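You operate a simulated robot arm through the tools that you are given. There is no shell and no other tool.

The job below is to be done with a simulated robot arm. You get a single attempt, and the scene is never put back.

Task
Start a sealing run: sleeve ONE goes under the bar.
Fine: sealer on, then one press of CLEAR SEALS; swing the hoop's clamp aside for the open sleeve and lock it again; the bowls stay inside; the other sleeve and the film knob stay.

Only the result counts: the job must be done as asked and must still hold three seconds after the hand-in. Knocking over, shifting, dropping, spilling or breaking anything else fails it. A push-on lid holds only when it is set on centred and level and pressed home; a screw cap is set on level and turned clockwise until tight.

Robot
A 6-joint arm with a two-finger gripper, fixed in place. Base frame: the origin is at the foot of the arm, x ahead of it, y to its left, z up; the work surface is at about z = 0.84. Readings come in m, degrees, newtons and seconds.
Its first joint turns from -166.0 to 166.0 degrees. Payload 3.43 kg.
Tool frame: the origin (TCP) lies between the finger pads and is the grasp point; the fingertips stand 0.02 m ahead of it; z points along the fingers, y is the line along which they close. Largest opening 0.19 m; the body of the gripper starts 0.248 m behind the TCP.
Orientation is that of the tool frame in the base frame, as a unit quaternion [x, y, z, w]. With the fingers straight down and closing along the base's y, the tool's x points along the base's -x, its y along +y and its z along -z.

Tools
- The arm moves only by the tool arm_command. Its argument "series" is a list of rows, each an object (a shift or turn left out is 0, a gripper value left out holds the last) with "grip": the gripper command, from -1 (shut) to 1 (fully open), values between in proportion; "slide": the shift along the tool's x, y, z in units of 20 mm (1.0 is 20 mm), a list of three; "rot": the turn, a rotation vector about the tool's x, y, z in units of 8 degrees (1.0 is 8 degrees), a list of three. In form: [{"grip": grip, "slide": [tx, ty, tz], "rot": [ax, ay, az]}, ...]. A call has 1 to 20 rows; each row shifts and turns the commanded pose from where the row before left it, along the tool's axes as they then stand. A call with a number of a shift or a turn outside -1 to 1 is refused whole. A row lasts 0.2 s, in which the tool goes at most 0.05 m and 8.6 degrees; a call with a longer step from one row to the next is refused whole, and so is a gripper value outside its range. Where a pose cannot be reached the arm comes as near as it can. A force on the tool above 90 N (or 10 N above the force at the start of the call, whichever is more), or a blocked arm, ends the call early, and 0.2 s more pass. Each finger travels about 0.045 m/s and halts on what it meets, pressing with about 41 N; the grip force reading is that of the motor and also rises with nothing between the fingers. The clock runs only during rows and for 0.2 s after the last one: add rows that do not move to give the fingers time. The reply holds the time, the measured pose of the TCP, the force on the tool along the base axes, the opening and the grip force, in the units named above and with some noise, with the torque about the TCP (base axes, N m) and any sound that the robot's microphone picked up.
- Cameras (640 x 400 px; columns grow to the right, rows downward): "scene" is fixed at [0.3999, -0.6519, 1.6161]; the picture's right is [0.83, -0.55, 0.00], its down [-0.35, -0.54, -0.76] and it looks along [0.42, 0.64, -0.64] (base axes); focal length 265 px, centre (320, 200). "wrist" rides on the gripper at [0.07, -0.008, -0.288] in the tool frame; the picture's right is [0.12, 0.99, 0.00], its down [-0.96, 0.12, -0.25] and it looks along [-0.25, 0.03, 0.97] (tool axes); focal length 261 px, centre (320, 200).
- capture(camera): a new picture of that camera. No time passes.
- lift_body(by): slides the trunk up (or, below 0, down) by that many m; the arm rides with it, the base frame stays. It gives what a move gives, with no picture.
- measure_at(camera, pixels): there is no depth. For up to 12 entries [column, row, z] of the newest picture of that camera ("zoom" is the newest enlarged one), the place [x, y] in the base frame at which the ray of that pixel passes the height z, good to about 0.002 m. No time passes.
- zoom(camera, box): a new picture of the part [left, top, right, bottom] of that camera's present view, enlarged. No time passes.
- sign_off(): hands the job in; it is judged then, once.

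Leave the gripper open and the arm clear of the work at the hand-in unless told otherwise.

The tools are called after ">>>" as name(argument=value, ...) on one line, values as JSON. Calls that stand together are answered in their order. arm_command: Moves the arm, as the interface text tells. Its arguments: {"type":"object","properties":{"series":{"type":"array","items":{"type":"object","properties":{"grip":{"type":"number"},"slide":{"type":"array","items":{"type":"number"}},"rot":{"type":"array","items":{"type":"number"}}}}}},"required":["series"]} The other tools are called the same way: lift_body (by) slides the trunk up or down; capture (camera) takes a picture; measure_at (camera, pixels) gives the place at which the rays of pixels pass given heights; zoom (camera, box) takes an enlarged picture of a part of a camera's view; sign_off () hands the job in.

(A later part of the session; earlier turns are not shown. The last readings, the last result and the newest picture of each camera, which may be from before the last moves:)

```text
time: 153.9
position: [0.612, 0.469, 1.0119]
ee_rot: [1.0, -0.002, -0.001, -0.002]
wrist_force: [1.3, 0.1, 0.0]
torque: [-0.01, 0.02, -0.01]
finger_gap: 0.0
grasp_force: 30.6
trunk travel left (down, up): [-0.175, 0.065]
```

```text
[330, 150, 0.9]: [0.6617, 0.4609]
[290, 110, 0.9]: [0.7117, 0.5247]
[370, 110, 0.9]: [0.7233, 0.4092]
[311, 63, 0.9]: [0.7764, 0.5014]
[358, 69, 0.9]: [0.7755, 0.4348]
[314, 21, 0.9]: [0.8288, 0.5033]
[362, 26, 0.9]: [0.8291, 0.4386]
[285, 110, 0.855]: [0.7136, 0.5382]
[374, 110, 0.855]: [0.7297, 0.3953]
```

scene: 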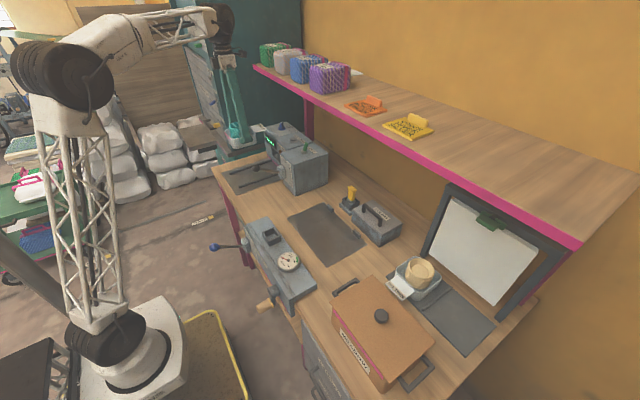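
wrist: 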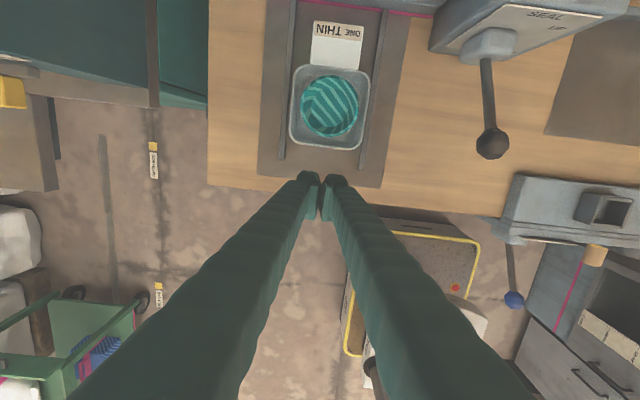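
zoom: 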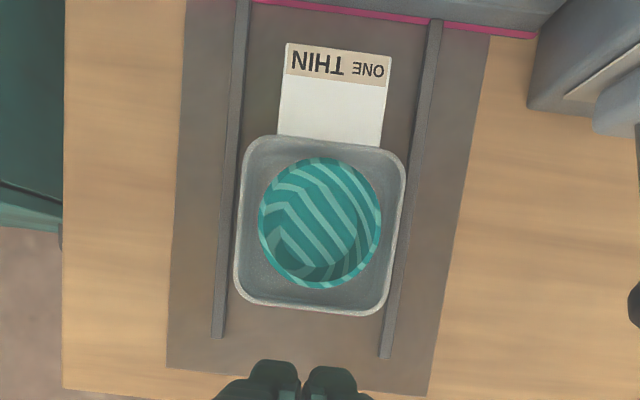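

Tray at y≈0.467, rear edge at x≈0.662, flap tip at 0.829. Lowering the closed fingers behind it to z≈0.885.

>>> arm_command(series=[{"slide": [0, 0, 0.9]}, {"slide": [0, 0, 0.9]}, {"slide": [0, 0, 0.9]}, {"slide": [0, 0, 0.9]}, {"slide": [0, 0, 0.9]}, {"slide": [0, 0, 0.9]}, {"slide": [0, 0, 0.9]}, {}])

>>> zoom(camera="scene", box=[215, 140, 295, 205])

```text
time: 155.7
position: [0.6138, 0.4692, 0.8854]
ee_rot: [1.0, -0.002, 0.0, -0.001]
wrist_force: [0.0, -0.9, 1.1]
torque: [0.03, -0.02, 0.03]
finger_gap: 0.0
grasp_force: 34.3
trunk travel left (down, up): [-0.175, 0.065]
```

```text
6.15 times, centred on (255, 172) of scene
```

zoom: 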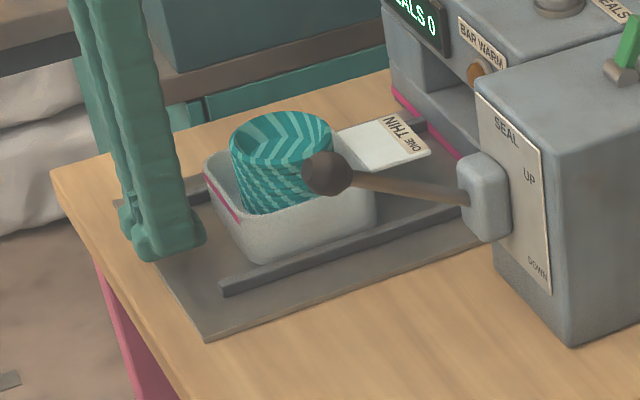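

In place behind the tray. Pushing forward slowly (7–8 mm steps), watching force and alignment.

>>> arm_command(series=[{"slide": [0.4, 0, 0]}, {"slide": [0.4, 0, 0]}, {"slide": [0.35, 0, 0]}, {"slide": [0.35, 0, 0]}, {"slide": [0.35, 0, 0]}, {"slide": [0.35, 0, 0]}, {"slide": [0.35, 0, 0]}, {}])

>>> zoom(camera="scene", box=[215, 140, 295, 205])

>>> capture(camera="wrist")

```text
time: 157.5
position: [0.6656, 0.4678, 0.887]
ee_rot: [1.0, -0.002, -0.001, -0.002]
wrist_force: [0.0, 0.1, -1.1]
torque: [0.01, -0.02, 0.0]
finger_gap: 0.0002
grasp_force: 34.7
trunk travel left (down, up): [-0.175, 0.065]
```

```text
6.15 times, centred on (255, 172) of scene
```

zoom: 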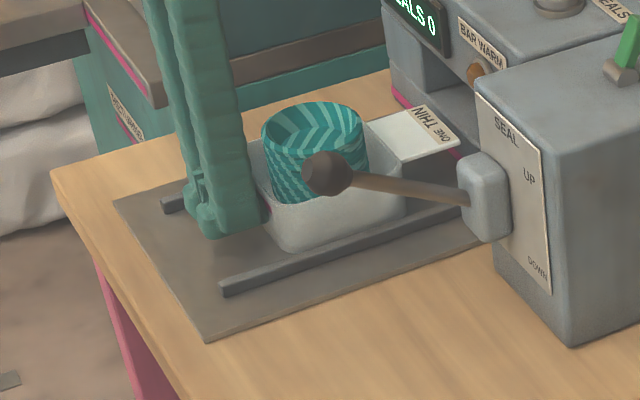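

```text
taken
```

wrist: 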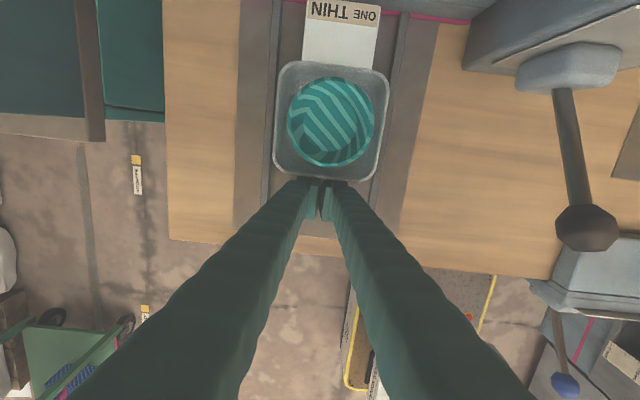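

The tray slides straight, with the flap just about to enter the jaw. Advancing with smaller steps.

>>> arm_command(series=[{"slide": [0.3, 0, 0]}, {"slide": [0.3, 0, 0]}, {"slide": [0.3, 0, 0]}, {"slide": [0.3, 0, 0]}, {}])

>>> zoom(camera="scene", box=[235, 135, 295, 185])

>>> zoom(camera="wrist", box=[240, 0, 420, 200])

```text
time: 158.7
position: [0.6903, 0.4689, 0.8867]
ee_rot: [1.0, -0.002, -0.001, -0.002]
wrist_force: [-0.7, 0.1, 0.2]
torque: [-0.01, -0.02, -0.02]
finger_gap: 0.006
grasp_force: 34.4
trunk travel left (down, up): [-0.175, 0.065]
```

```text
8.00 times, centred on (265, 160) of scene
```

zoom: 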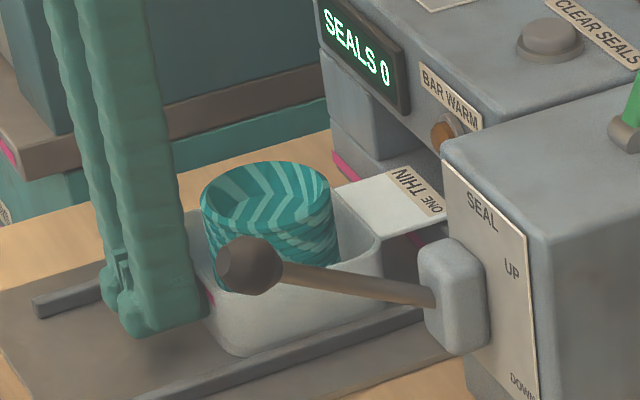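

```text
2.00 times, centred on (330, 100) of wrist
```

zoom: 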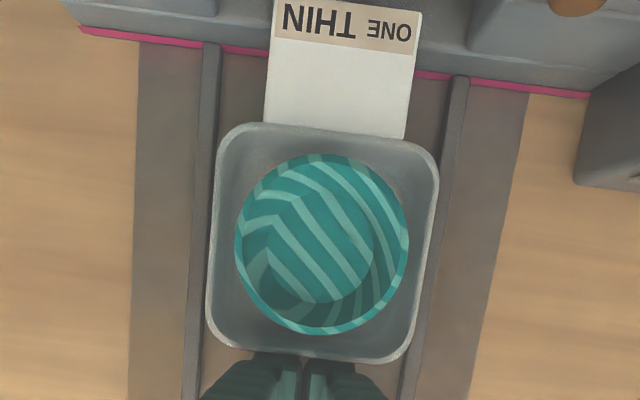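

The flap is sliding in over the jaw floor with no resistance. Continuing.

>>> arm_command(series=[{"slide": [0.3, 0, 0]}, {"slide": [0.3, 0, 0]}, {"slide": [0.3, 0, 0]}, {}])

>>> zoom(camera="scene", box=[235, 135, 295, 185])

>>> zoom(camera="wrist", box=[240, 0, 420, 200])

```text
time: 159.7
position: [0.7081, 0.4707, 0.8861]
ee_rot: [1.0, -0.003, -0.001, -0.002]
wrist_force: [-1.4, -1.0, -0.6]
torque: [0.0, 0.03, -0.04]
finger_gap: 0.0061
grasp_force: 34.6
trunk travel left (down, up): [-0.175, 0.065]
```

```text
8.00 times, centred on (265, 160) of scene
```

zoom: 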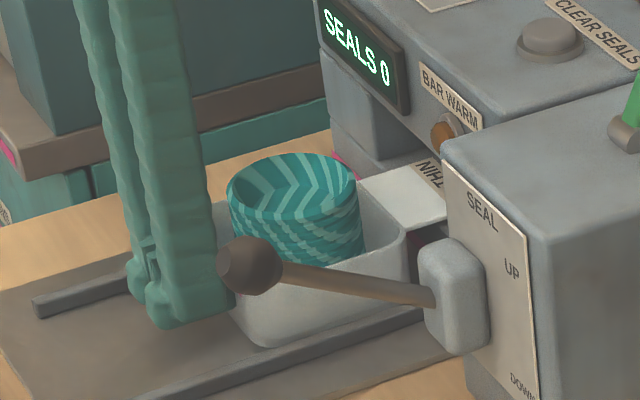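

```text
2.00 times, centred on (330, 100) of wrist
```

zoom: 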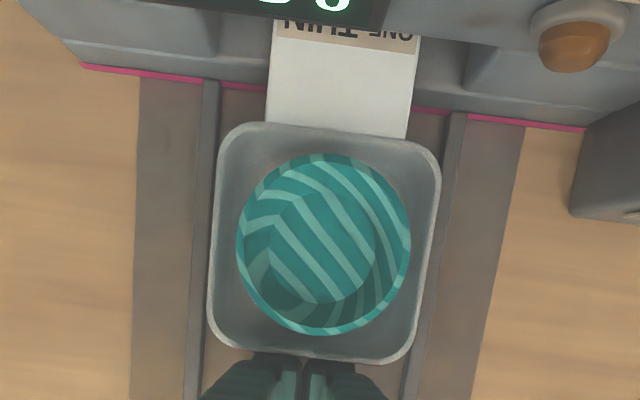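

The label is now passing under the machine. Continuing with 5 mm steps until the tray's front meets the jaw.

>>> arm_command(series=[{"slide": [0.25, 0, 0]}, {"slide": [0.25, 0, 0]}, {}])

>>> zoom(camera="wrist", box=[240, 0, 420, 200])

>>> zoom(camera="scene", box=[250, 140, 290, 175])

```text
time: 160.5
position: [0.7167, 0.4689, 0.8855]
ee_rot: [1.0, -0.001, -0.001, -0.002]
wrist_force: [-0.5, -0.1, -0.3]
torque: [0.0, 0.03, -0.01]
finger_gap: 0.0001
grasp_force: 34.1
trunk travel left (down, up): [-0.175, 0.065]
```

```text
2.00 times, centred on (330, 100) of wrist
```

zoom: 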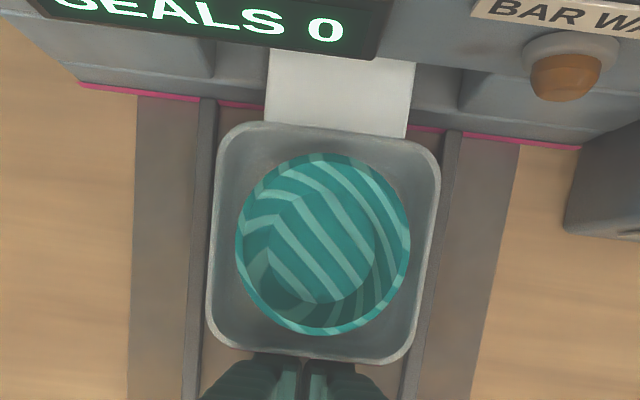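

```text
11.43 times, centred on (270, 158) of scene
```

zoom: 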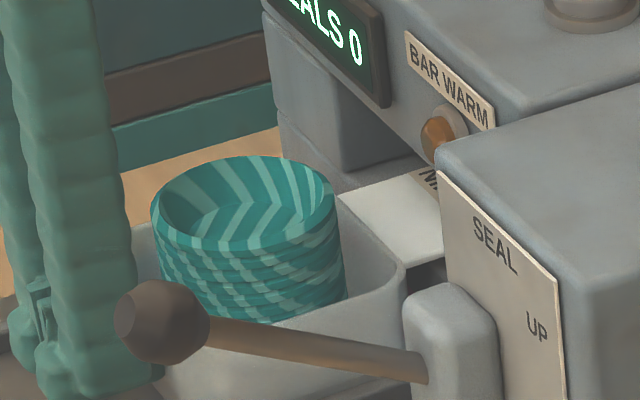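

Still free. About 12 mm remains before the tray's front reaches the jaw. Continuing gently.

>>> arm_command(series=[{"slide": [0.2, 0, 0]}, {"slide": [0.2, 0, 0]}, {}])

>>> zoom(camera="wrist", box=[240, 0, 420, 200])

```text
time: 161.3
position: [0.7244, 0.4702, 0.8845]
ee_rot: [1.0, -0.002, -0.001, -0.002]
wrist_force: [-1.5, 0.0, -0.8]
torque: [0.06, 0.02, 0.03]
finger_gap: 0.0059
grasp_force: 33.9
trunk travel left (down, up): [-0.175, 0.065]
```

```text
2.00 times, centred on (330, 100) of wrist
```

zoom: 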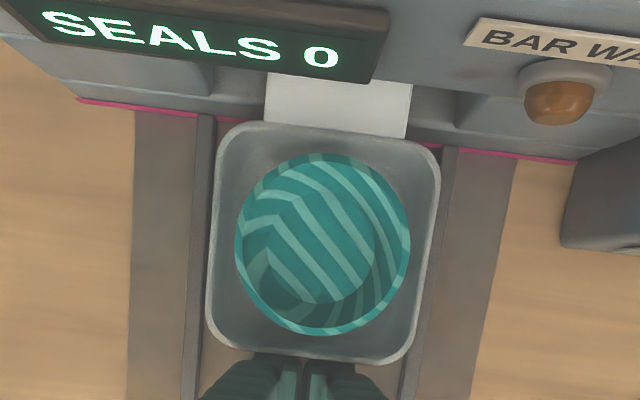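

Nearly at the jaw. Stepping 3 mm at a time until I feel contact.

>>> arm_command(series=[{"slide": [0.15, 0, 0]}, {"slide": [0.15, 0, 0]}, {}])

>>> zoom(camera="wrist", box=[240, 0, 420, 200])

>>> zoom(camera="scene", box=[250, 140, 290, 175])

```text
time: 162.1
position: [0.7309, 0.4697, 0.8845]
ee_rot: [1.0, -0.001, -0.001, -0.002]
wrist_force: [-0.3, 0.3, -0.2]
torque: [-0.01, -0.02, -0.03]
finger_gap: 0.0
grasp_force: 34.4
trunk travel left (down, up): [-0.175, 0.065]
```

```text
2.00 times, centred on (330, 100) of wrist
```

zoom: 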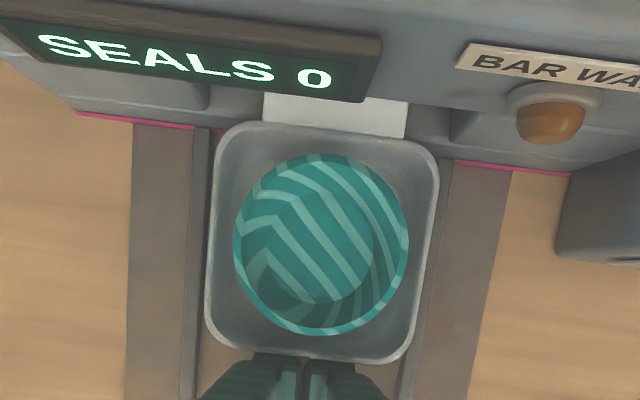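

```text
11.43 times, centred on (270, 158) of scene
```

zoom: 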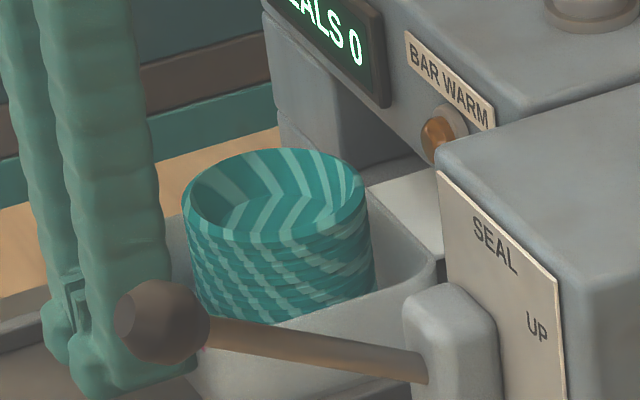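

No contact yet. Two more small steps.

>>> arm_command(series=[{"slide": [0.15, 0, 0]}, {"slide": [0.15, 0, 0]}, {}])

>>> zoom(camera="wrist", box=[240, 0, 420, 200])

>>> measure_at(camera="wrist", pixels=[[320, 178, 0.9], [330, 61, 0.9], [280, 100, 0.9], [383, 100, 0.9]])

```text
time: 162.9
position: [0.7352, 0.4692, 0.8872]
ee_rot: [1.0, -0.001, -0.002, 0.0]
wrist_force: [-23.1, -6.2, 1.4]
torque: [-0.11, 0.15, -0.14]
finger_gap: 0.0061
grasp_force: 34.2
trunk travel left (down, up): [-0.175, 0.065]
```

```text
2.00 times, centred on (330, 100) of wrist
```

zoom: 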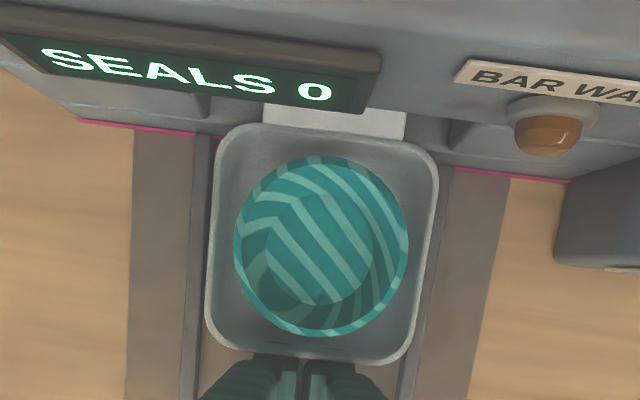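

```text
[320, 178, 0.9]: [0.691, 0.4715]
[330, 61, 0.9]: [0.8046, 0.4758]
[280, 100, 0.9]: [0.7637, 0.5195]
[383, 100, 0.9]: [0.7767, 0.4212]
```

Contact: 23 N against the jaw, so the tray is fully home with its flap under the bar. Backing the fingers off and rising straight up.

>>> arm_command(series=[{"slide": [-0.4, 0, 0]}, {"slide": [-0.8, 0, 0]}, {"slide": [-0.8, 0, 0]}, {"slide": [-0.8, 0, 0]}, {"slide": [0, 0, -0.9]}, {"slide": [0, 0, -0.9]}, {"slide": [0, 0, -0.9]}, {"slide": [0, 0, -0.9]}, {"slide": [0, 0, -0.9]}, {"slide": [0, 0, -0.9]}, {"slide": [0, 0, -0.9]}, {"slide": [0, 0, -0.9]}, {"slide": [0, 0, -0.9]}, {"slide": [0, 0, -0.9]}, {}])

>>> capture(camera="wrist")

>>> zoom(camera="scene", box=[225, 120, 315, 195])

>>> zoom(camera="wrist", box=[240, 0, 440, 160])

```text
time: 166.1
position: [0.6809, 0.468, 1.0651]
ee_rot: [1.0, -0.001, -0.001, -0.002]
wrist_force: [0.3, -0.2, 0.6]
torque: [-0.01, -0.02, -0.01]
finger_gap: 0.0004
grasp_force: 34.5
trunk travel left (down, up): [-0.175, 0.065]
```

```text
taken
```

wrist: 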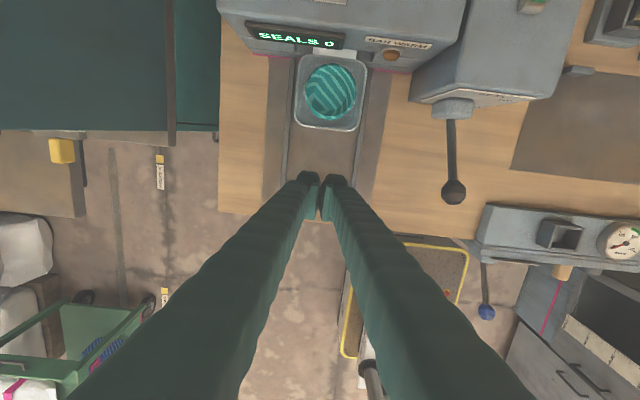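

```text
5.33 times, centred on (270, 158) of scene
```

zoom: 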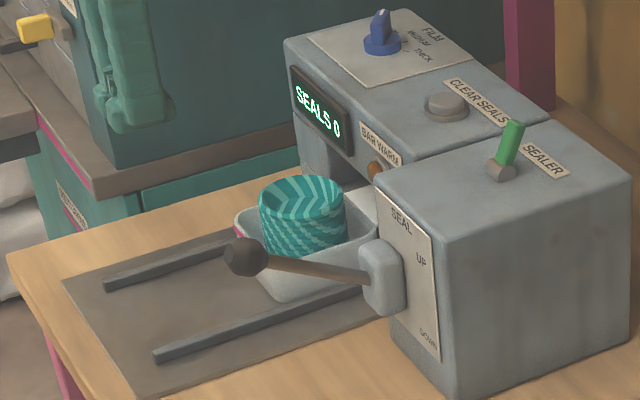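

```text
2.50 times, centred on (340, 80) of wrist
```

zoom: 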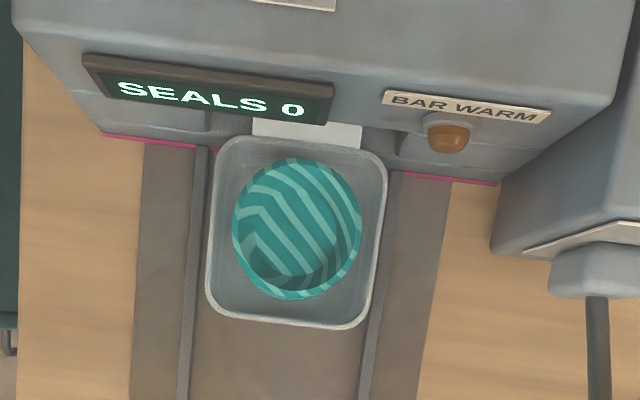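

Sleeve ONE is home: flap under the bar, bowl inside, "SEALS 0" showing, film knob and lever untouched. Now I need to go back and lock the hoop's clamp. First I'm turning the wrist back to its normal orientation here, clear of everything.

>>> arm_command(series=[{"slide": [0, 0, -1]}, {"slide": [0, 0, -1]}, {"rot": [0, 0, 1]}, {"rot": [0, 0, 1]}, {"rot": [0, 0, 1]}, {"rot": [0, 0, 1]}, {"rot": [0, 0, 1]}, {"rot": [0, 0, 1]}, {"rot": [0, 0, 1]}, {"rot": [0, 0, 1]}, {"rot": [0, 0, 1]}, {"rot": [0, 0, 1]}, {"rot": [0, 0, 1]}, {"rot": [0, 0, 1]}, {"rot": [0, 0, 1]}, {"rot": [0, 0, 1]}, {"rot": [0, 0, 1]}, {"rot": [0, 0, 1]}, {"rot": [0, 0, 1]}, {"rot": [0, 0, 1]}])

>>> arm_command(series=[{"rot": [0, 0, 1]}, {"rot": [0, 0, 1]}, {"rot": [0, 0, 1]}, {"rot": [0, 0, 1]}, {"rot": [0, 0, 0.5]}, {}])

```text
time: 170.3
position: [0.6821, 0.4682, 1.1047]
ee_rot: [-0.307, 0.952, 0.002, -0.001]
wrist_force: [-0.4, -0.4, 0.0]
torque: [-0.01, -0.01, -0.03]
finger_gap: 0.0001
grasp_force: 34.4
trunk travel left (down, up): [-0.175, 0.065]
```

```text
time: 171.7
position: [0.6822, 0.4685, 1.1051]
ee_rot: [0.002, 1.0, 0.001, -0.002]
wrist_force: [-0.2, 0.4, 0.2]
torque: [0.0, -0.04, 0.03]
finger_gap: 0.0002
grasp_force: 34.2
trunk travel left (down, up): [-0.175, 0.065]
```

Orientation restored. Tilting forward 40° and travelling right at x≈0.75, the route that was smooth before.

>>> arm_command(series=[{"rot": [0, -1, 0]}, {"rot": [0, -1, 0]}, {"rot": [0, -1, 0]}, {"rot": [0, -1, 0]}, {"rot": [0, -1, 0]}, {"slide": [-0.6, -0.5, 0.5]}, {"slide": [-0.75, -0.9, 0.63]}, {"slide": [-0.75, -0.9, 0.63]}, {"slide": [-0.75, -0.9, 0.63]}, {"slide": [0, -1, 0]}, {"slide": [0, -1, 0]}, {"slide": [0, -1, 0]}, {"slide": [0, -1, 0]}, {"slide": [0, -1, 0]}, {"slide": [0, -1, 0]}, {"slide": [0, -1, 0]}, {"slide": [0, -1, 0]}, {"slide": [0, -1, 0]}, {"slide": [0, -1, 0]}, {"slide": [0, -1, 0]}])

>>> capture(camera="wrist")

```text
time: 175.9
position: [0.7558, 0.1836, 1.1032]
ee_rot: [0.002, 0.94, 0.001, 0.341]
wrist_force: [0.6, 0.3, 0.5]
torque: [-0.02, -0.03, -0.02]
finger_gap: 0.0
grasp_force: 34.8
trunk travel left (down, up): [-0.175, 0.065]
```

```text
taken
```

wrist: 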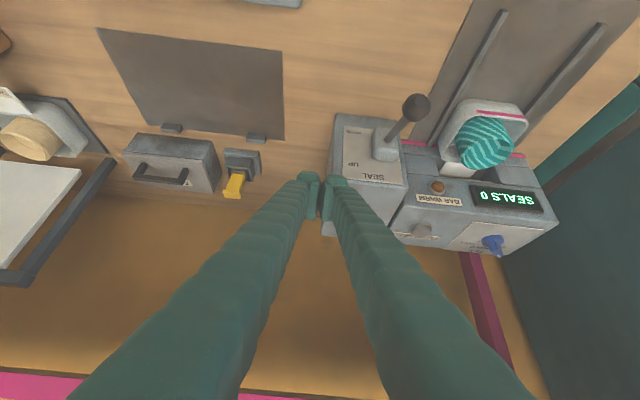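

All calm. Sleeve ONE is visible seated at the sealer at (487,135). Continuing right toward the hoop.

>>> arm_command(series=[{"slide": [0, -1, 0]}, {"slide": [0, -1, 0]}, {"slide": [0, -1, 0]}, {"slide": [0, -1, 0]}, {"slide": [0, -1, 0]}, {"slide": [0, -1, 0]}, {"slide": [0, -1, 0]}, {"slide": [0, -1, 0]}, {"slide": [0, -1, 0]}, {"slide": [0, -1, 0]}, {"slide": [0, -1, 0]}, {"slide": [0, -1, 0]}, {"slide": [0, -1, 0]}, {"slide": [0, -1, 0]}, {"slide": [0, -1, 0]}, {"slide": [0, -1, 0]}, {"slide": [0, -1, 0]}, {"slide": [0, -1, 0]}])

>>> arm_command(series=[{"slide": [0, -1, 0]}, {"slide": [0, -1, 0]}, {"slide": [0, -1, 0]}, {"slide": [0, -1, 0]}, {"slide": [0, -1, 0]}, {"slide": [0, -1, 0]}, {"slide": [0, -1, 0]}, {"slide": [0, -1, 0]}, {"slide": [0, -1, 0]}, {"slide": [0, -1, 0]}, {"slide": [0, -1, 0]}, {"slide": [0, -1, 0]}, {"slide": [0, -1, 0]}, {"slide": [0, -0.8, 0]}])

>>> capture(camera="scene")

```text
time: 179.7
position: [0.751, -0.1772, 1.1044]
ee_rot: [0.001, 0.94, 0.002, 0.342]
wrist_force: [-0.5, -0.3, 0.0]
torque: [-0.04, 0.03, -0.01]
finger_gap: 0.0001
grasp_force: 34.1
trunk travel left (down, up): [-0.175, 0.065]
```

```text
time: 182.7
position: [0.7545, -0.4531, 1.1019]
ee_rot: [0.003, 0.94, 0.0, 0.341]
wrist_force: [-0.1, 0.4, -0.4]
torque: [-0.08, 0.03, -0.04]
finger_gap: 0.0
grasp_force: 34.0
trunk travel left (down, up): [-0.175, 0.065]
```

```text
taken
```

scene: 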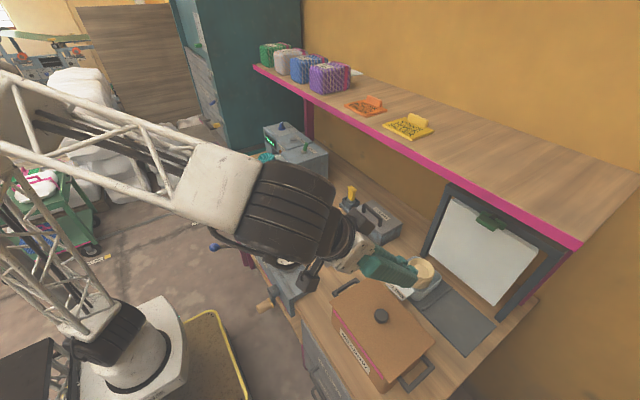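

At the hoop again, with the clamp still horizontal. Turning the tool horizontal at y≈-0.456, with closed fingertips to come up under the clamp's left half.

>>> arm_command(series=[{"rot": [0, -1, 0]}, {"rot": [0, -1, 0]}, {"rot": [0, -1, 0]}, {"rot": [0, -1, 0]}, {"rot": [0, -1, 0]}, {"rot": [0, -1, 0]}, {"rot": [0, -0.27, 0]}, {"slide": [0.3, -0.07, 0]}, {"slide": [0.3, -0.07, 0]}, {}])

>>> capture(camera="wrist")

>>> zoom(camera="wrist", box=[260, 110, 380, 200])

```text
time: 184.9
position: [0.7542, -0.4556, 1.0916]
ee_rot: [0.002, 0.706, 0.001, 0.708]
wrist_force: [0.0, 0.1, 0.2]
torque: [0.02, -0.01, -0.03]
finger_gap: 0.0
grasp_force: 34.1
trunk travel left (down, up): [-0.175, 0.065]
```

```text
taken
```

wrist: 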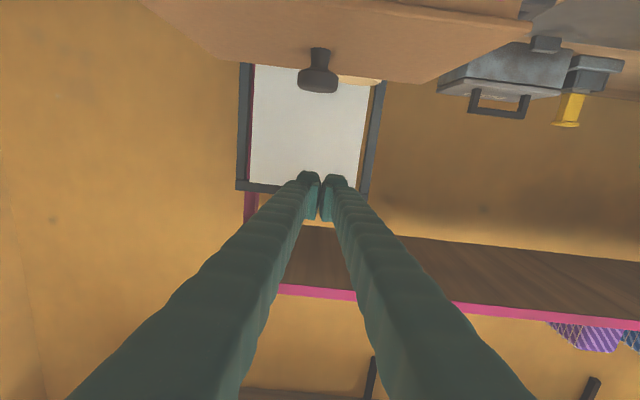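

```text
4.44 times, centred on (320, 155) of wrist
```

zoom: 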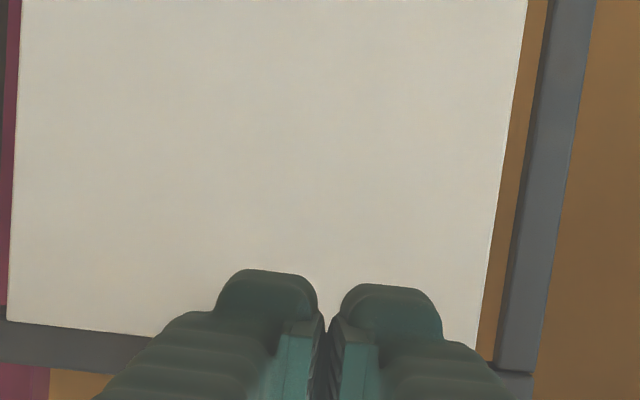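

Clear path below the clamp. Advancing to x≈0.978 (tips at 0.998, ahead of the sheets at 1.021).

>>> arm_command(series=[{"slide": [0, 0, 1]}, {"slide": [0, 0, 1]}, {"slide": [0, 0, 1]}, {"slide": [0, 0, 1]}, {"slide": [0, 0, 1]}, {"slide": [0, 0, 1]}, {"slide": [0, 0, 1]}, {"slide": [0, 0, 1]}, {"slide": [0, 0, 1]}, {"slide": [0, 0, 1]}, {"slide": [0, 0, 1]}, {"slide": [0, 0, 0.2]}, {}])

>>> zoom(camera="scene", box=[455, 195, 525, 250])

```text
time: 187.7
position: [0.9766, -0.4558, 1.0914]
ee_rot: [0.002, 0.707, 0.0, 0.708]
wrist_force: [0.1, 0.0, -0.4]
torque: [-0.04, 0.02, -0.01]
finger_gap: 0.0
grasp_force: 34.7
trunk travel left (down, up): [-0.175, 0.065]
```

```text
7.27 times, centred on (490, 222) of scene
```

zoom: 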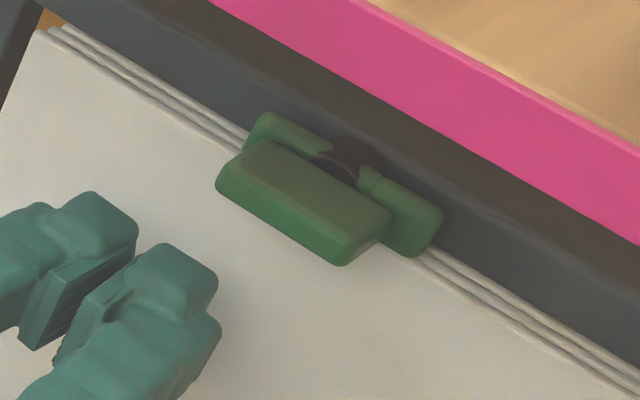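

The fingertips are below the clamp's left end. Pushing up in small steps.

>>> arm_command(series=[{"slide": [-0.35, 0, 0]}, {"slide": [-0.35, 0, 0]}, {"slide": [-0.35, 0, 0]}, {"slide": [-0.3, 0, 0]}, {"slide": [-0.3, 0, 0]}, {"slide": [-0.3, 0, 0]}, {}])

>>> zoom(camera="scene", box=[455, 195, 525, 250])

```text
time: 189.3
position: [0.9782, -0.4554, 1.1314]
ee_rot: [0.002, 0.707, 0.0, 0.708]
wrist_force: [0.7, 0.1, 0.2]
torque: [-0.02, -0.07, -0.07]
finger_gap: 0.0
grasp_force: 34.8
trunk travel left (down, up): [-0.175, 0.065]
```

```text
7.27 times, centred on (490, 222) of scene
```

zoom: 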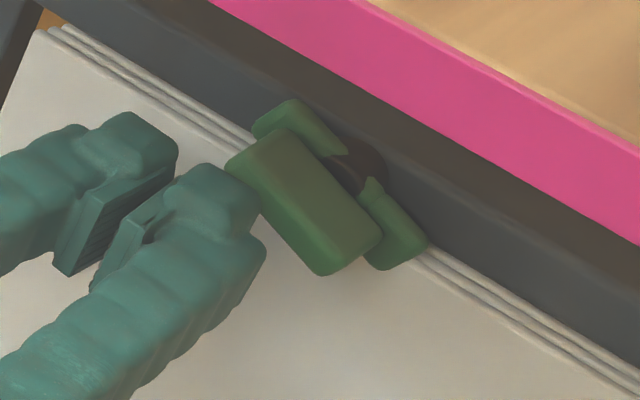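

It's turning back toward upright. Continuing up.

>>> arm_command(series=[{"slide": [-0.3, 0, 0]}, {"slide": [-0.3, 0, 0]}, {"slide": [-0.3, 0, 0]}, {"slide": [-0.3, 0, 0]}, {}])

>>> zoom(camera="scene", box=[455, 195, 525, 250])

```text
time: 190.5
position: [0.9762, -0.4564, 1.154]
ee_rot: [0.002, 0.707, 0.001, 0.708]
wrist_force: [-0.6, -0.2, 1.1]
torque: [-0.01, -0.02, 0.0]
finger_gap: 0.0001
grasp_force: 34.5
trunk travel left (down, up): [-0.175, 0.065]
```

```text
7.27 times, centred on (490, 222) of scene
```

zoom: 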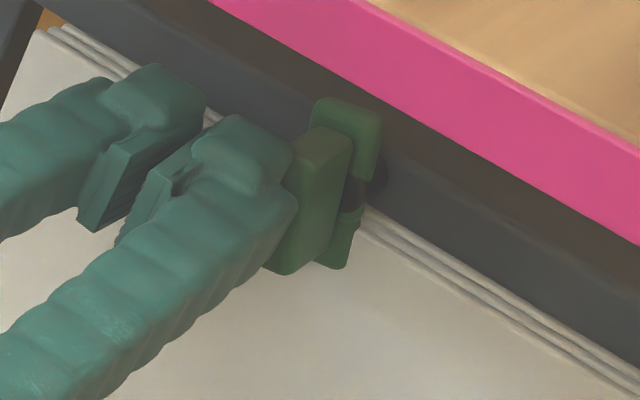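

The clamp is nearly upright. Pushing its upper end sideways (−y) in 2 mm steps until it reaches its stop.

>>> arm_command(series=[{"slide": [-0.2, -0.1, 0]}, {"slide": [0, -0.1, 0]}, {"slide": [0, -0.1, 0]}, {}])

>>> zoom(camera="scene", box=[455, 195, 525, 250])

```text
time: 191.5
position: [0.9774, -0.4613, 1.1577]
ee_rot: [0.002, 0.707, 0.0, 0.707]
wrist_force: [-8.5, 8.0, 0.7]
torque: [-0.04, -0.03, -0.11]
finger_gap: 0.0002
grasp_force: 34.0
trunk travel left (down, up): [-0.175, 0.065]
```

```text
7.27 times, centred on (490, 222) of scene
```

zoom: 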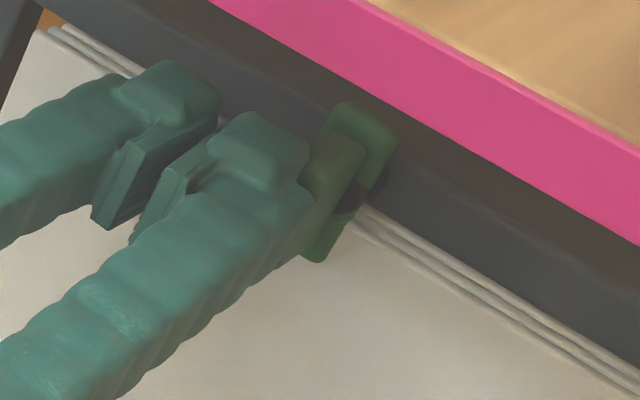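

Contact force is rising as the clamp comes upright. Another 2 mm to seat it against the stop.

>>> arm_command(series=[{"slide": [0, -0.1, 0]}, {"slide": [0, -0.05, 0]}, {}])

>>> zoom(camera="scene", box=[455, 195, 525, 250])

```text
time: 192.3
position: [0.9788, -0.4608, 1.1588]
ee_rot: [0.0, 0.707, 0.001, 0.708]
wrist_force: [-17.2, 38.2, 2.8]
torque: [0.19, -0.05, 0.17]
finger_gap: 0.0
grasp_force: 34.6
trunk travel left (down, up): [-0.175, 0.065]
```

```text
7.27 times, centred on (490, 222) of scene
```

zoom: 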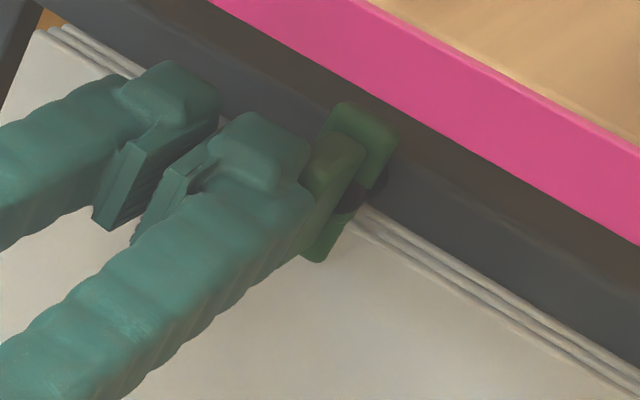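

It's at the stop (38 N, no further movement). Backing off and retracting to inspect the clamp's angle.

>>> arm_command(series=[{"slide": [0, 0.3, 0]}, {"slide": [0, 0.3, 0]}, {"slide": [0, 0, -0.9]}, {"slide": [0, 0, -0.9]}, {"slide": [0, 0, -0.9]}, {"slide": [0, 0, -0.9]}, {"slide": [0, 0, -0.9]}, {"slide": [0, -0.9, -0.9]}, {"slide": [0, -0.9, -0.9]}, {}])

>>> capture(camera="wrist")

>>> zoom(camera="wrist", box=[290, 130, 360, 190])

>>> zoom(camera="scene", box=[475, 210, 505, 235])

```text
time: 194.5
position: [0.8524, -0.49, 1.1596]
ee_rot: [0.003, 0.707, 0.0, 0.708]
wrist_force: [0.0, -0.8, -0.3]
torque: [-0.02, 0.03, 0.02]
finger_gap: 0.0
grasp_force: 34.6
trunk travel left (down, up): [-0.175, 0.065]
```

```text
taken
```

wrist: 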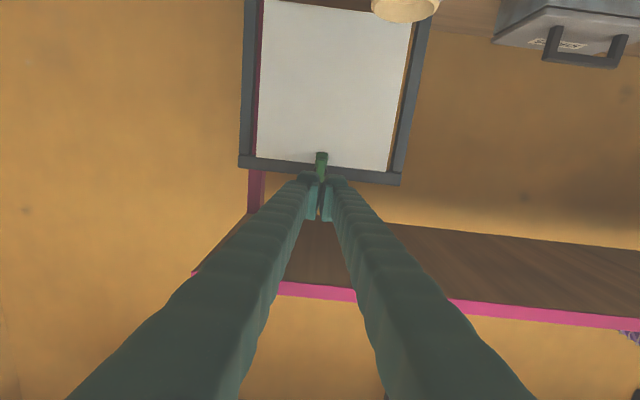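

```text
6.67 times, centred on (325, 160) of wrist
```

zoom: 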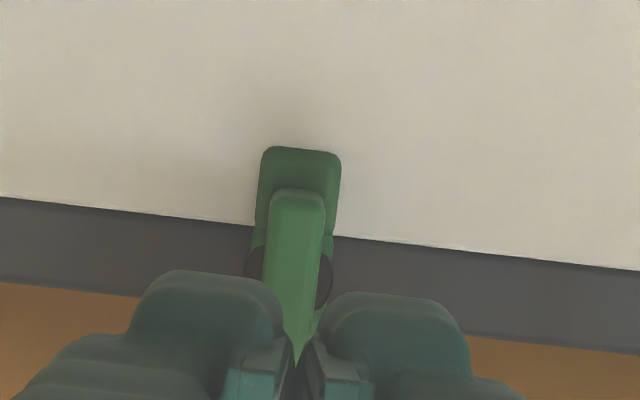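

```text
16.00 times, centred on (490, 222) of scene
```

zoom: 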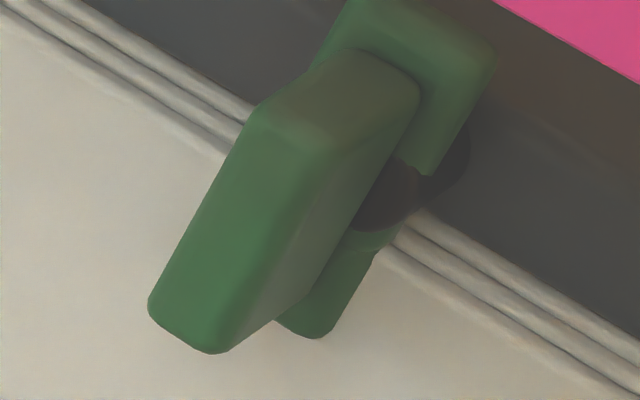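

The clamp looks upright again. I'm comparing it with the identical zoom I took at the very start.

>>> zoom(camera="scene", box=[475, 212, 507, 232])

```text
16.00 times, centred on (491, 222) of scene
```

zoom: 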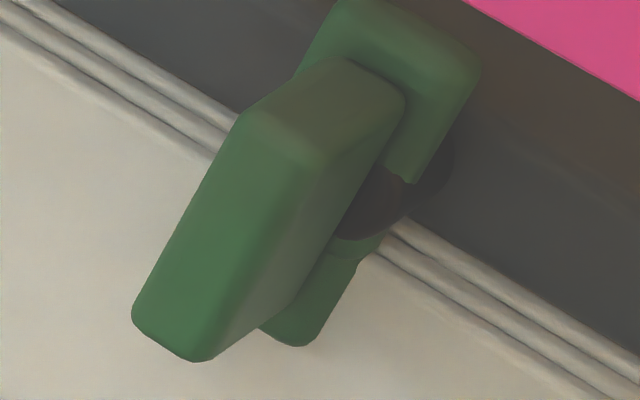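

It's identical to the starting picture, so the clamp is back in its locked position, with the sheets unmoved. Retracting fully from under the shelf.

>>> arm_command(series=[{"slide": [0, 0, -1]}, {"slide": [0, 0, -1]}, {"slide": [0, 0, -1]}, {"slide": [0, 0, -1]}, {"slide": [0, 0, -1]}, {"rot": [0, 1, 0]}, {"rot": [0, 1, 0]}, {"rot": [0, 1, 0]}, {"rot": [0, 1, 0]}, {"rot": [0, 1, 0]}, {"rot": [0, 1, 0]}, {"rot": [0, 0.27, 0]}, {"slide": [-0.5, 0, -0.6]}, {"slide": [-0.5, 0, -0.6]}, {}])

>>> arm_command(series=[{"slide": [0, 1, 0]}, {"slide": [0, 1, 0]}, {"slide": [0, 1, 0]}, {"slide": [0, 1, 0]}, {"slide": [0, 1, 0]}, {"slide": [0, 1, 0]}, {"slide": [0, 1, 0]}, {"slide": [0, 1, 0]}, {"slide": [0, 1, 0]}, {"slide": [0, 1, 0]}, {"slide": [0, 1, 0]}, {"slide": [0, 1, 0]}, {"slide": [0, 1, 0]}, {"slide": [0, 1, 0]}, {"slide": [0, 1, 0]}, {"slide": [0, 1, 0]}, {"slide": [0, 1, 0]}, {"slide": [0, 1, 0]}])

>>> capture(camera="scene")

>>> capture(camera="wrist")

```text
time: 197.7
position: [0.7517, -0.4891, 1.188]
ee_rot: [0.002, 0.94, 0.002, 0.34]
wrist_force: [-0.7, 0.2, -0.5]
torque: [-0.01, -0.01, 0.03]
finger_gap: 0.0
grasp_force: 34.3
trunk travel left (down, up): [-0.175, 0.065]
```

```text
time: 201.5
position: [0.7523, -0.1281, 1.1921]
ee_rot: [0.002, 0.94, 0.0, 0.341]
wrist_force: [0.2, 0.4, -0.8]
torque: [0.03, 0.01, 0.03]
finger_gap: 0.0
grasp_force: 34.0
trunk travel left (down, up): [-0.175, 0.065]
```

```text
taken
```

scene: 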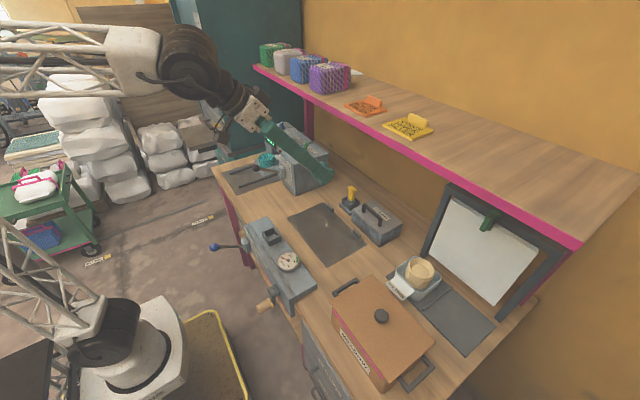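

```text
taken
```

wrist: 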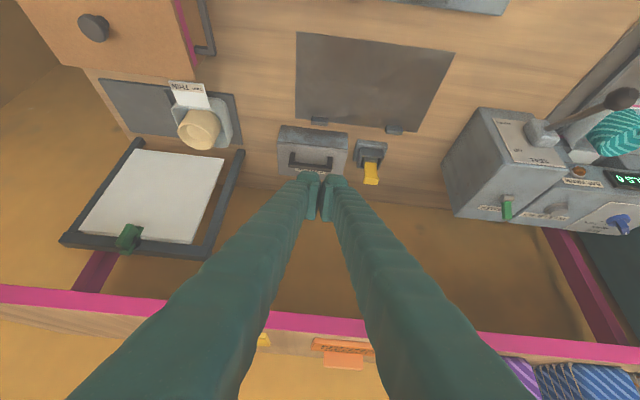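

All looks right: sleeve TWO in place, clamp locked, everything else as it was. Parking: bringing the tool vertical, pulling back toward the base, rising, and opening the gripper.

>>> arm_command(series=[{"rot": [0, 1, 0]}, {"rot": [0, 1, 0]}, {"rot": [0, 1, 0]}, {"rot": [0, 1, 0]}, {"rot": [0, 1, 0]}, {"slide": [0.9, 0, 0], "grip": 1}, {"slide": [0.9, 0, 0]}, {"slide": [0.9, 0, 0]}, {"slide": [0.9, 0, 0]}, {"slide": [0.9, 0, 0]}, {"slide": [0.9, 0, -0.5]}, {"slide": [0.9, 0, -0.5]}, {"slide": [0.5, 0, -0.8]}, {"slide": [0, 0, -0.8]}, {"slide": [0, 0, -0.8]}, {}, {}])

>>> capture(camera="scene")

>>> capture(camera="wrist")

>>> zoom(camera="scene", box=[215, 110, 335, 210])

>>> zoom(camera="scene", box=[380, 170, 560, 350])

```text
time: 205.1
position: [0.6164, -0.1275, 1.2606]
ee_rot: [0.001, 1.0, 0.001, 0.0]
wrist_force: [-0.2, 0.2, -0.2]
torque: [-0.01, 0.01, 0.03]
finger_gap: 0.1902
grasp_force: 0.2
trunk travel left (down, up): [-0.175, 0.065]
```

```text
taken
```

scene: 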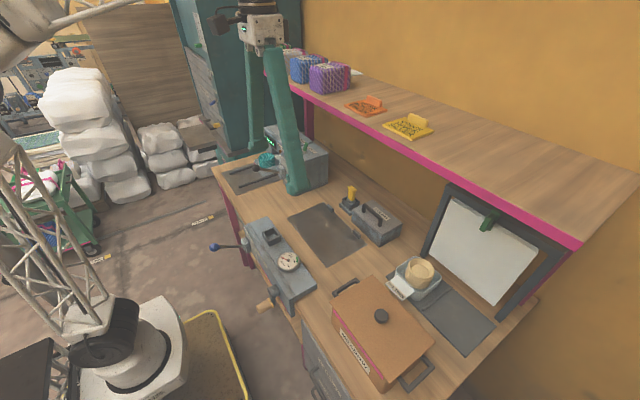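

```text
taken
```

wrist: 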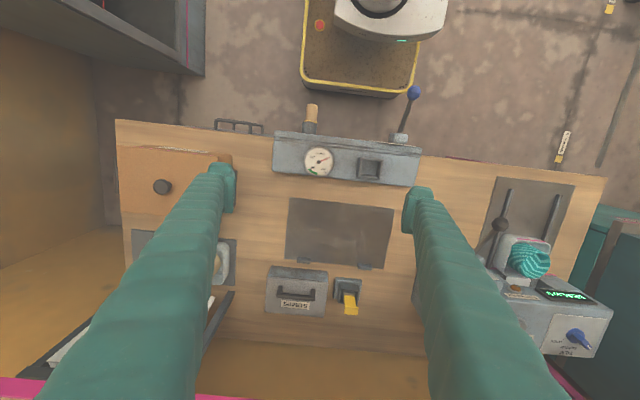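

```text
4.00 times, centred on (275, 160) of scene
```

zoom: 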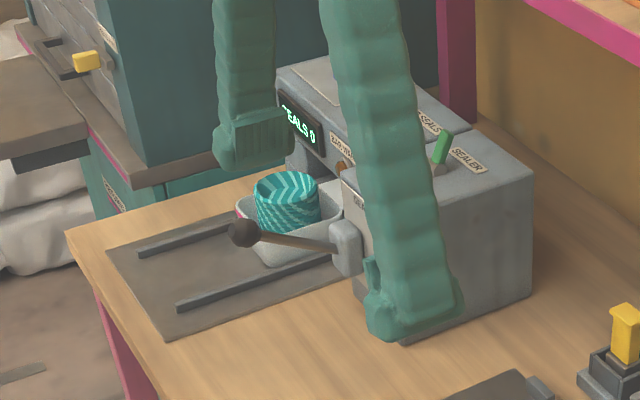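

```text
2.22 times, centred on (470, 260) of scene
```

zoom: 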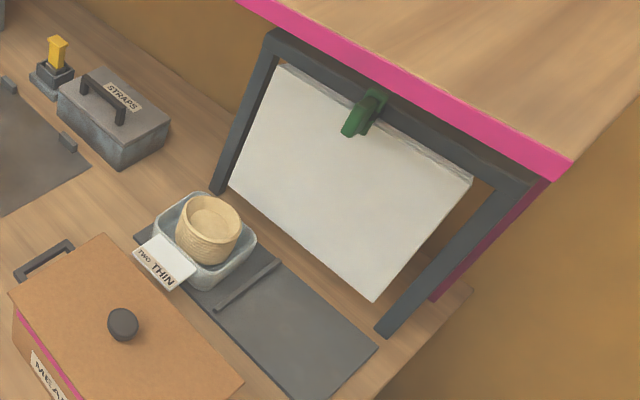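

Sleeve TWO's outline looks very slightly different from the first picture, so I'm repeating the identical zoom from the start to compare exactly.

>>> zoom(camera="scene", box=[395, 250, 450, 305])

>>> zoom(camera="scene", box=[390, 240, 510, 350])

>>> zoom(camera="scene", box=[300, 260, 500, 400])

>>> zoom(camera="scene", box=[300, 160, 460, 260])

```text
7.27 times, centred on (422, 278) of scene
```

zoom: 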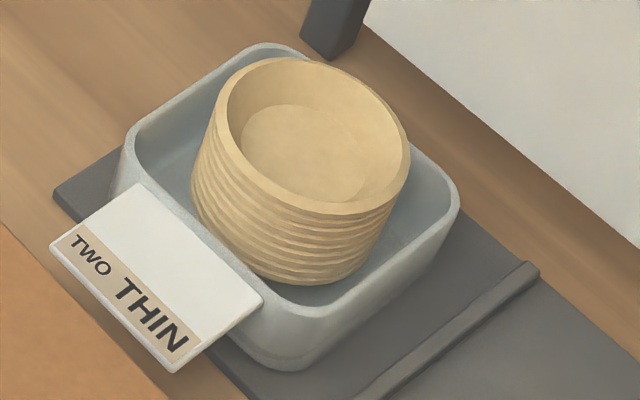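

```text
3.64 times, centred on (450, 295) of scene
```

zoom: 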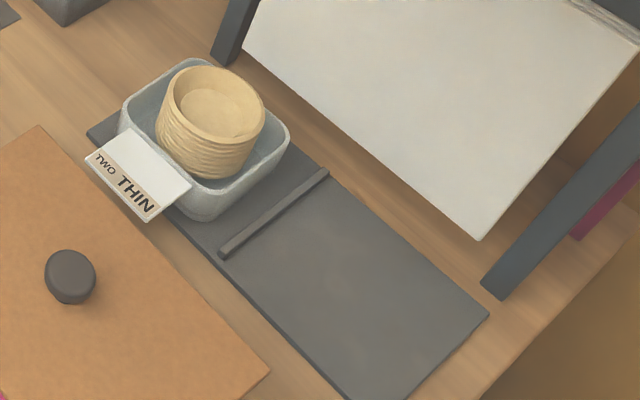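

```text
2.86 times, centred on (400, 330) of scene
```

zoom: 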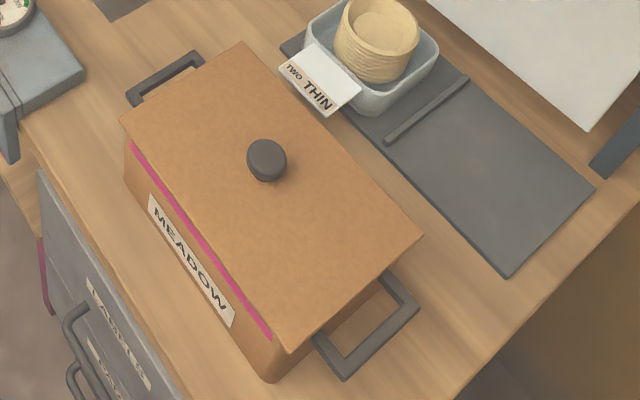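

```text
4.00 times, centred on (380, 210) of scene
```

zoom: 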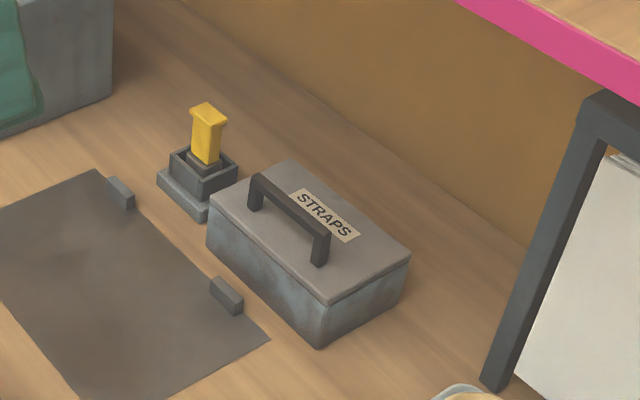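

Important: sleeve TWO has been shifted slightly. Its flap corners are about 12 zoomed pixels off the first picture, so the outward-slanting finger must have nudged it during the pick-up. It has to stay where it was, so I'll put it back. I'm measuring the exact displacement from the old and new corner pixels.

>>> measure_at(camera="scene", pixels=[[398.84, 277.09, 0.897], [416.45, 293.3, 0.897], [404.6, 302.67, 0.897], [387.0, 286.0, 0.897], [397.5, 275.3, 0.897], [414.66, 290.98, 0.897], [402.1, 301.16, 0.897], [385.4, 283.96, 0.897]])

>>> zoom(camera="scene", box=[395, 250, 450, 305])

```text
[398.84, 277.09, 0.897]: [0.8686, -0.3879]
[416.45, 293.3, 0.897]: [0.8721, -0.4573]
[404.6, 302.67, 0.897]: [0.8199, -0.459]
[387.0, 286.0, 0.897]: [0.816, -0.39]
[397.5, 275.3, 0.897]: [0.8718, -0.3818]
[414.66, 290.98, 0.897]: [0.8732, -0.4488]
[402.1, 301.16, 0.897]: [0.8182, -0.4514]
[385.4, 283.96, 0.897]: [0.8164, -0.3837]
```

```text
7.27 times, centred on (422, 278) of scene
```

zoom: 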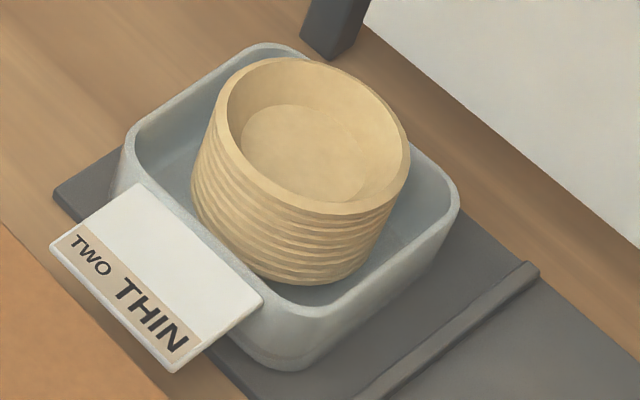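

Sleeve TWO moved about 7 mm in +y; x is unchanged. Its original centre was y≈-0.4236. With sleeve ONE gone there's room on both sides, so I'll straddle TWO centred exactly on its original line and close the fingers to just over tray width, which slides it back without squeezing. First I'm going back to the approach pose.

>>> arm_command(series=[{"slide": [-0.96, 0, 0.5], "grip": 0.526}, {"slide": [-0.96, 0, 0.5]}, {"slide": [-0.96, 0, 0.5]}, {"slide": [-0.96, 0, 0.5]}, {"slide": [-0.96, 0, 0.5]}, {"slide": [-0.96, 0, 0.5]}, {"slide": [-0.96, 0, 0.5]}, {"rot": [0, -0.94, 0]}, {"rot": [0, -0.94, 0]}, {"rot": [0, -0.94, 0]}, {"rot": [0, -0.94, 0]}, {}])

>>> arm_command(series=[{"slide": [0, -0.987, 0]}, {"slide": [0, -0.987, 0]}, {"slide": [0, -0.987, 0]}, {"slide": [0, -0.987, 0]}, {"slide": [0, -0.987, 0]}, {"slide": [0, -0.987, 0]}, {"slide": [0, -0.987, 0]}, {"slide": [0, -0.987, 0]}, {"slide": [0, -0.987, 0]}, {"slide": [0, -0.987, 0]}, {"slide": [0, -0.987, 0]}, {"slide": [0, -0.987, 0]}, {"slide": [0, -0.987, 0]}, {"slide": [0, -0.987, 0]}, {"slide": [0, -0.987, 0]}, {}])

```text
time: 207.7
position: [0.751, -0.1292, 1.1893]
ee_rot: [0.003, 0.966, 0.001, 0.26]
wrist_force: [-0.1, -0.1, 0.1]
torque: [0.01, 0.01, 0.0]
finger_gap: 0.1451
grasp_force: 0.1
trunk travel left (down, up): [-0.175, 0.065]
```

```text
time: 211.1
position: [0.7504, -0.4232, 1.1864]
ee_rot: [0.002, 0.966, 0.001, 0.259]
wrist_force: [-1.0, -0.2, -0.1]
torque: [-0.02, 0.01, 0.01]
finger_gap: 0.1449
grasp_force: 0.1
trunk travel left (down, up): [-0.175, 0.065]
```

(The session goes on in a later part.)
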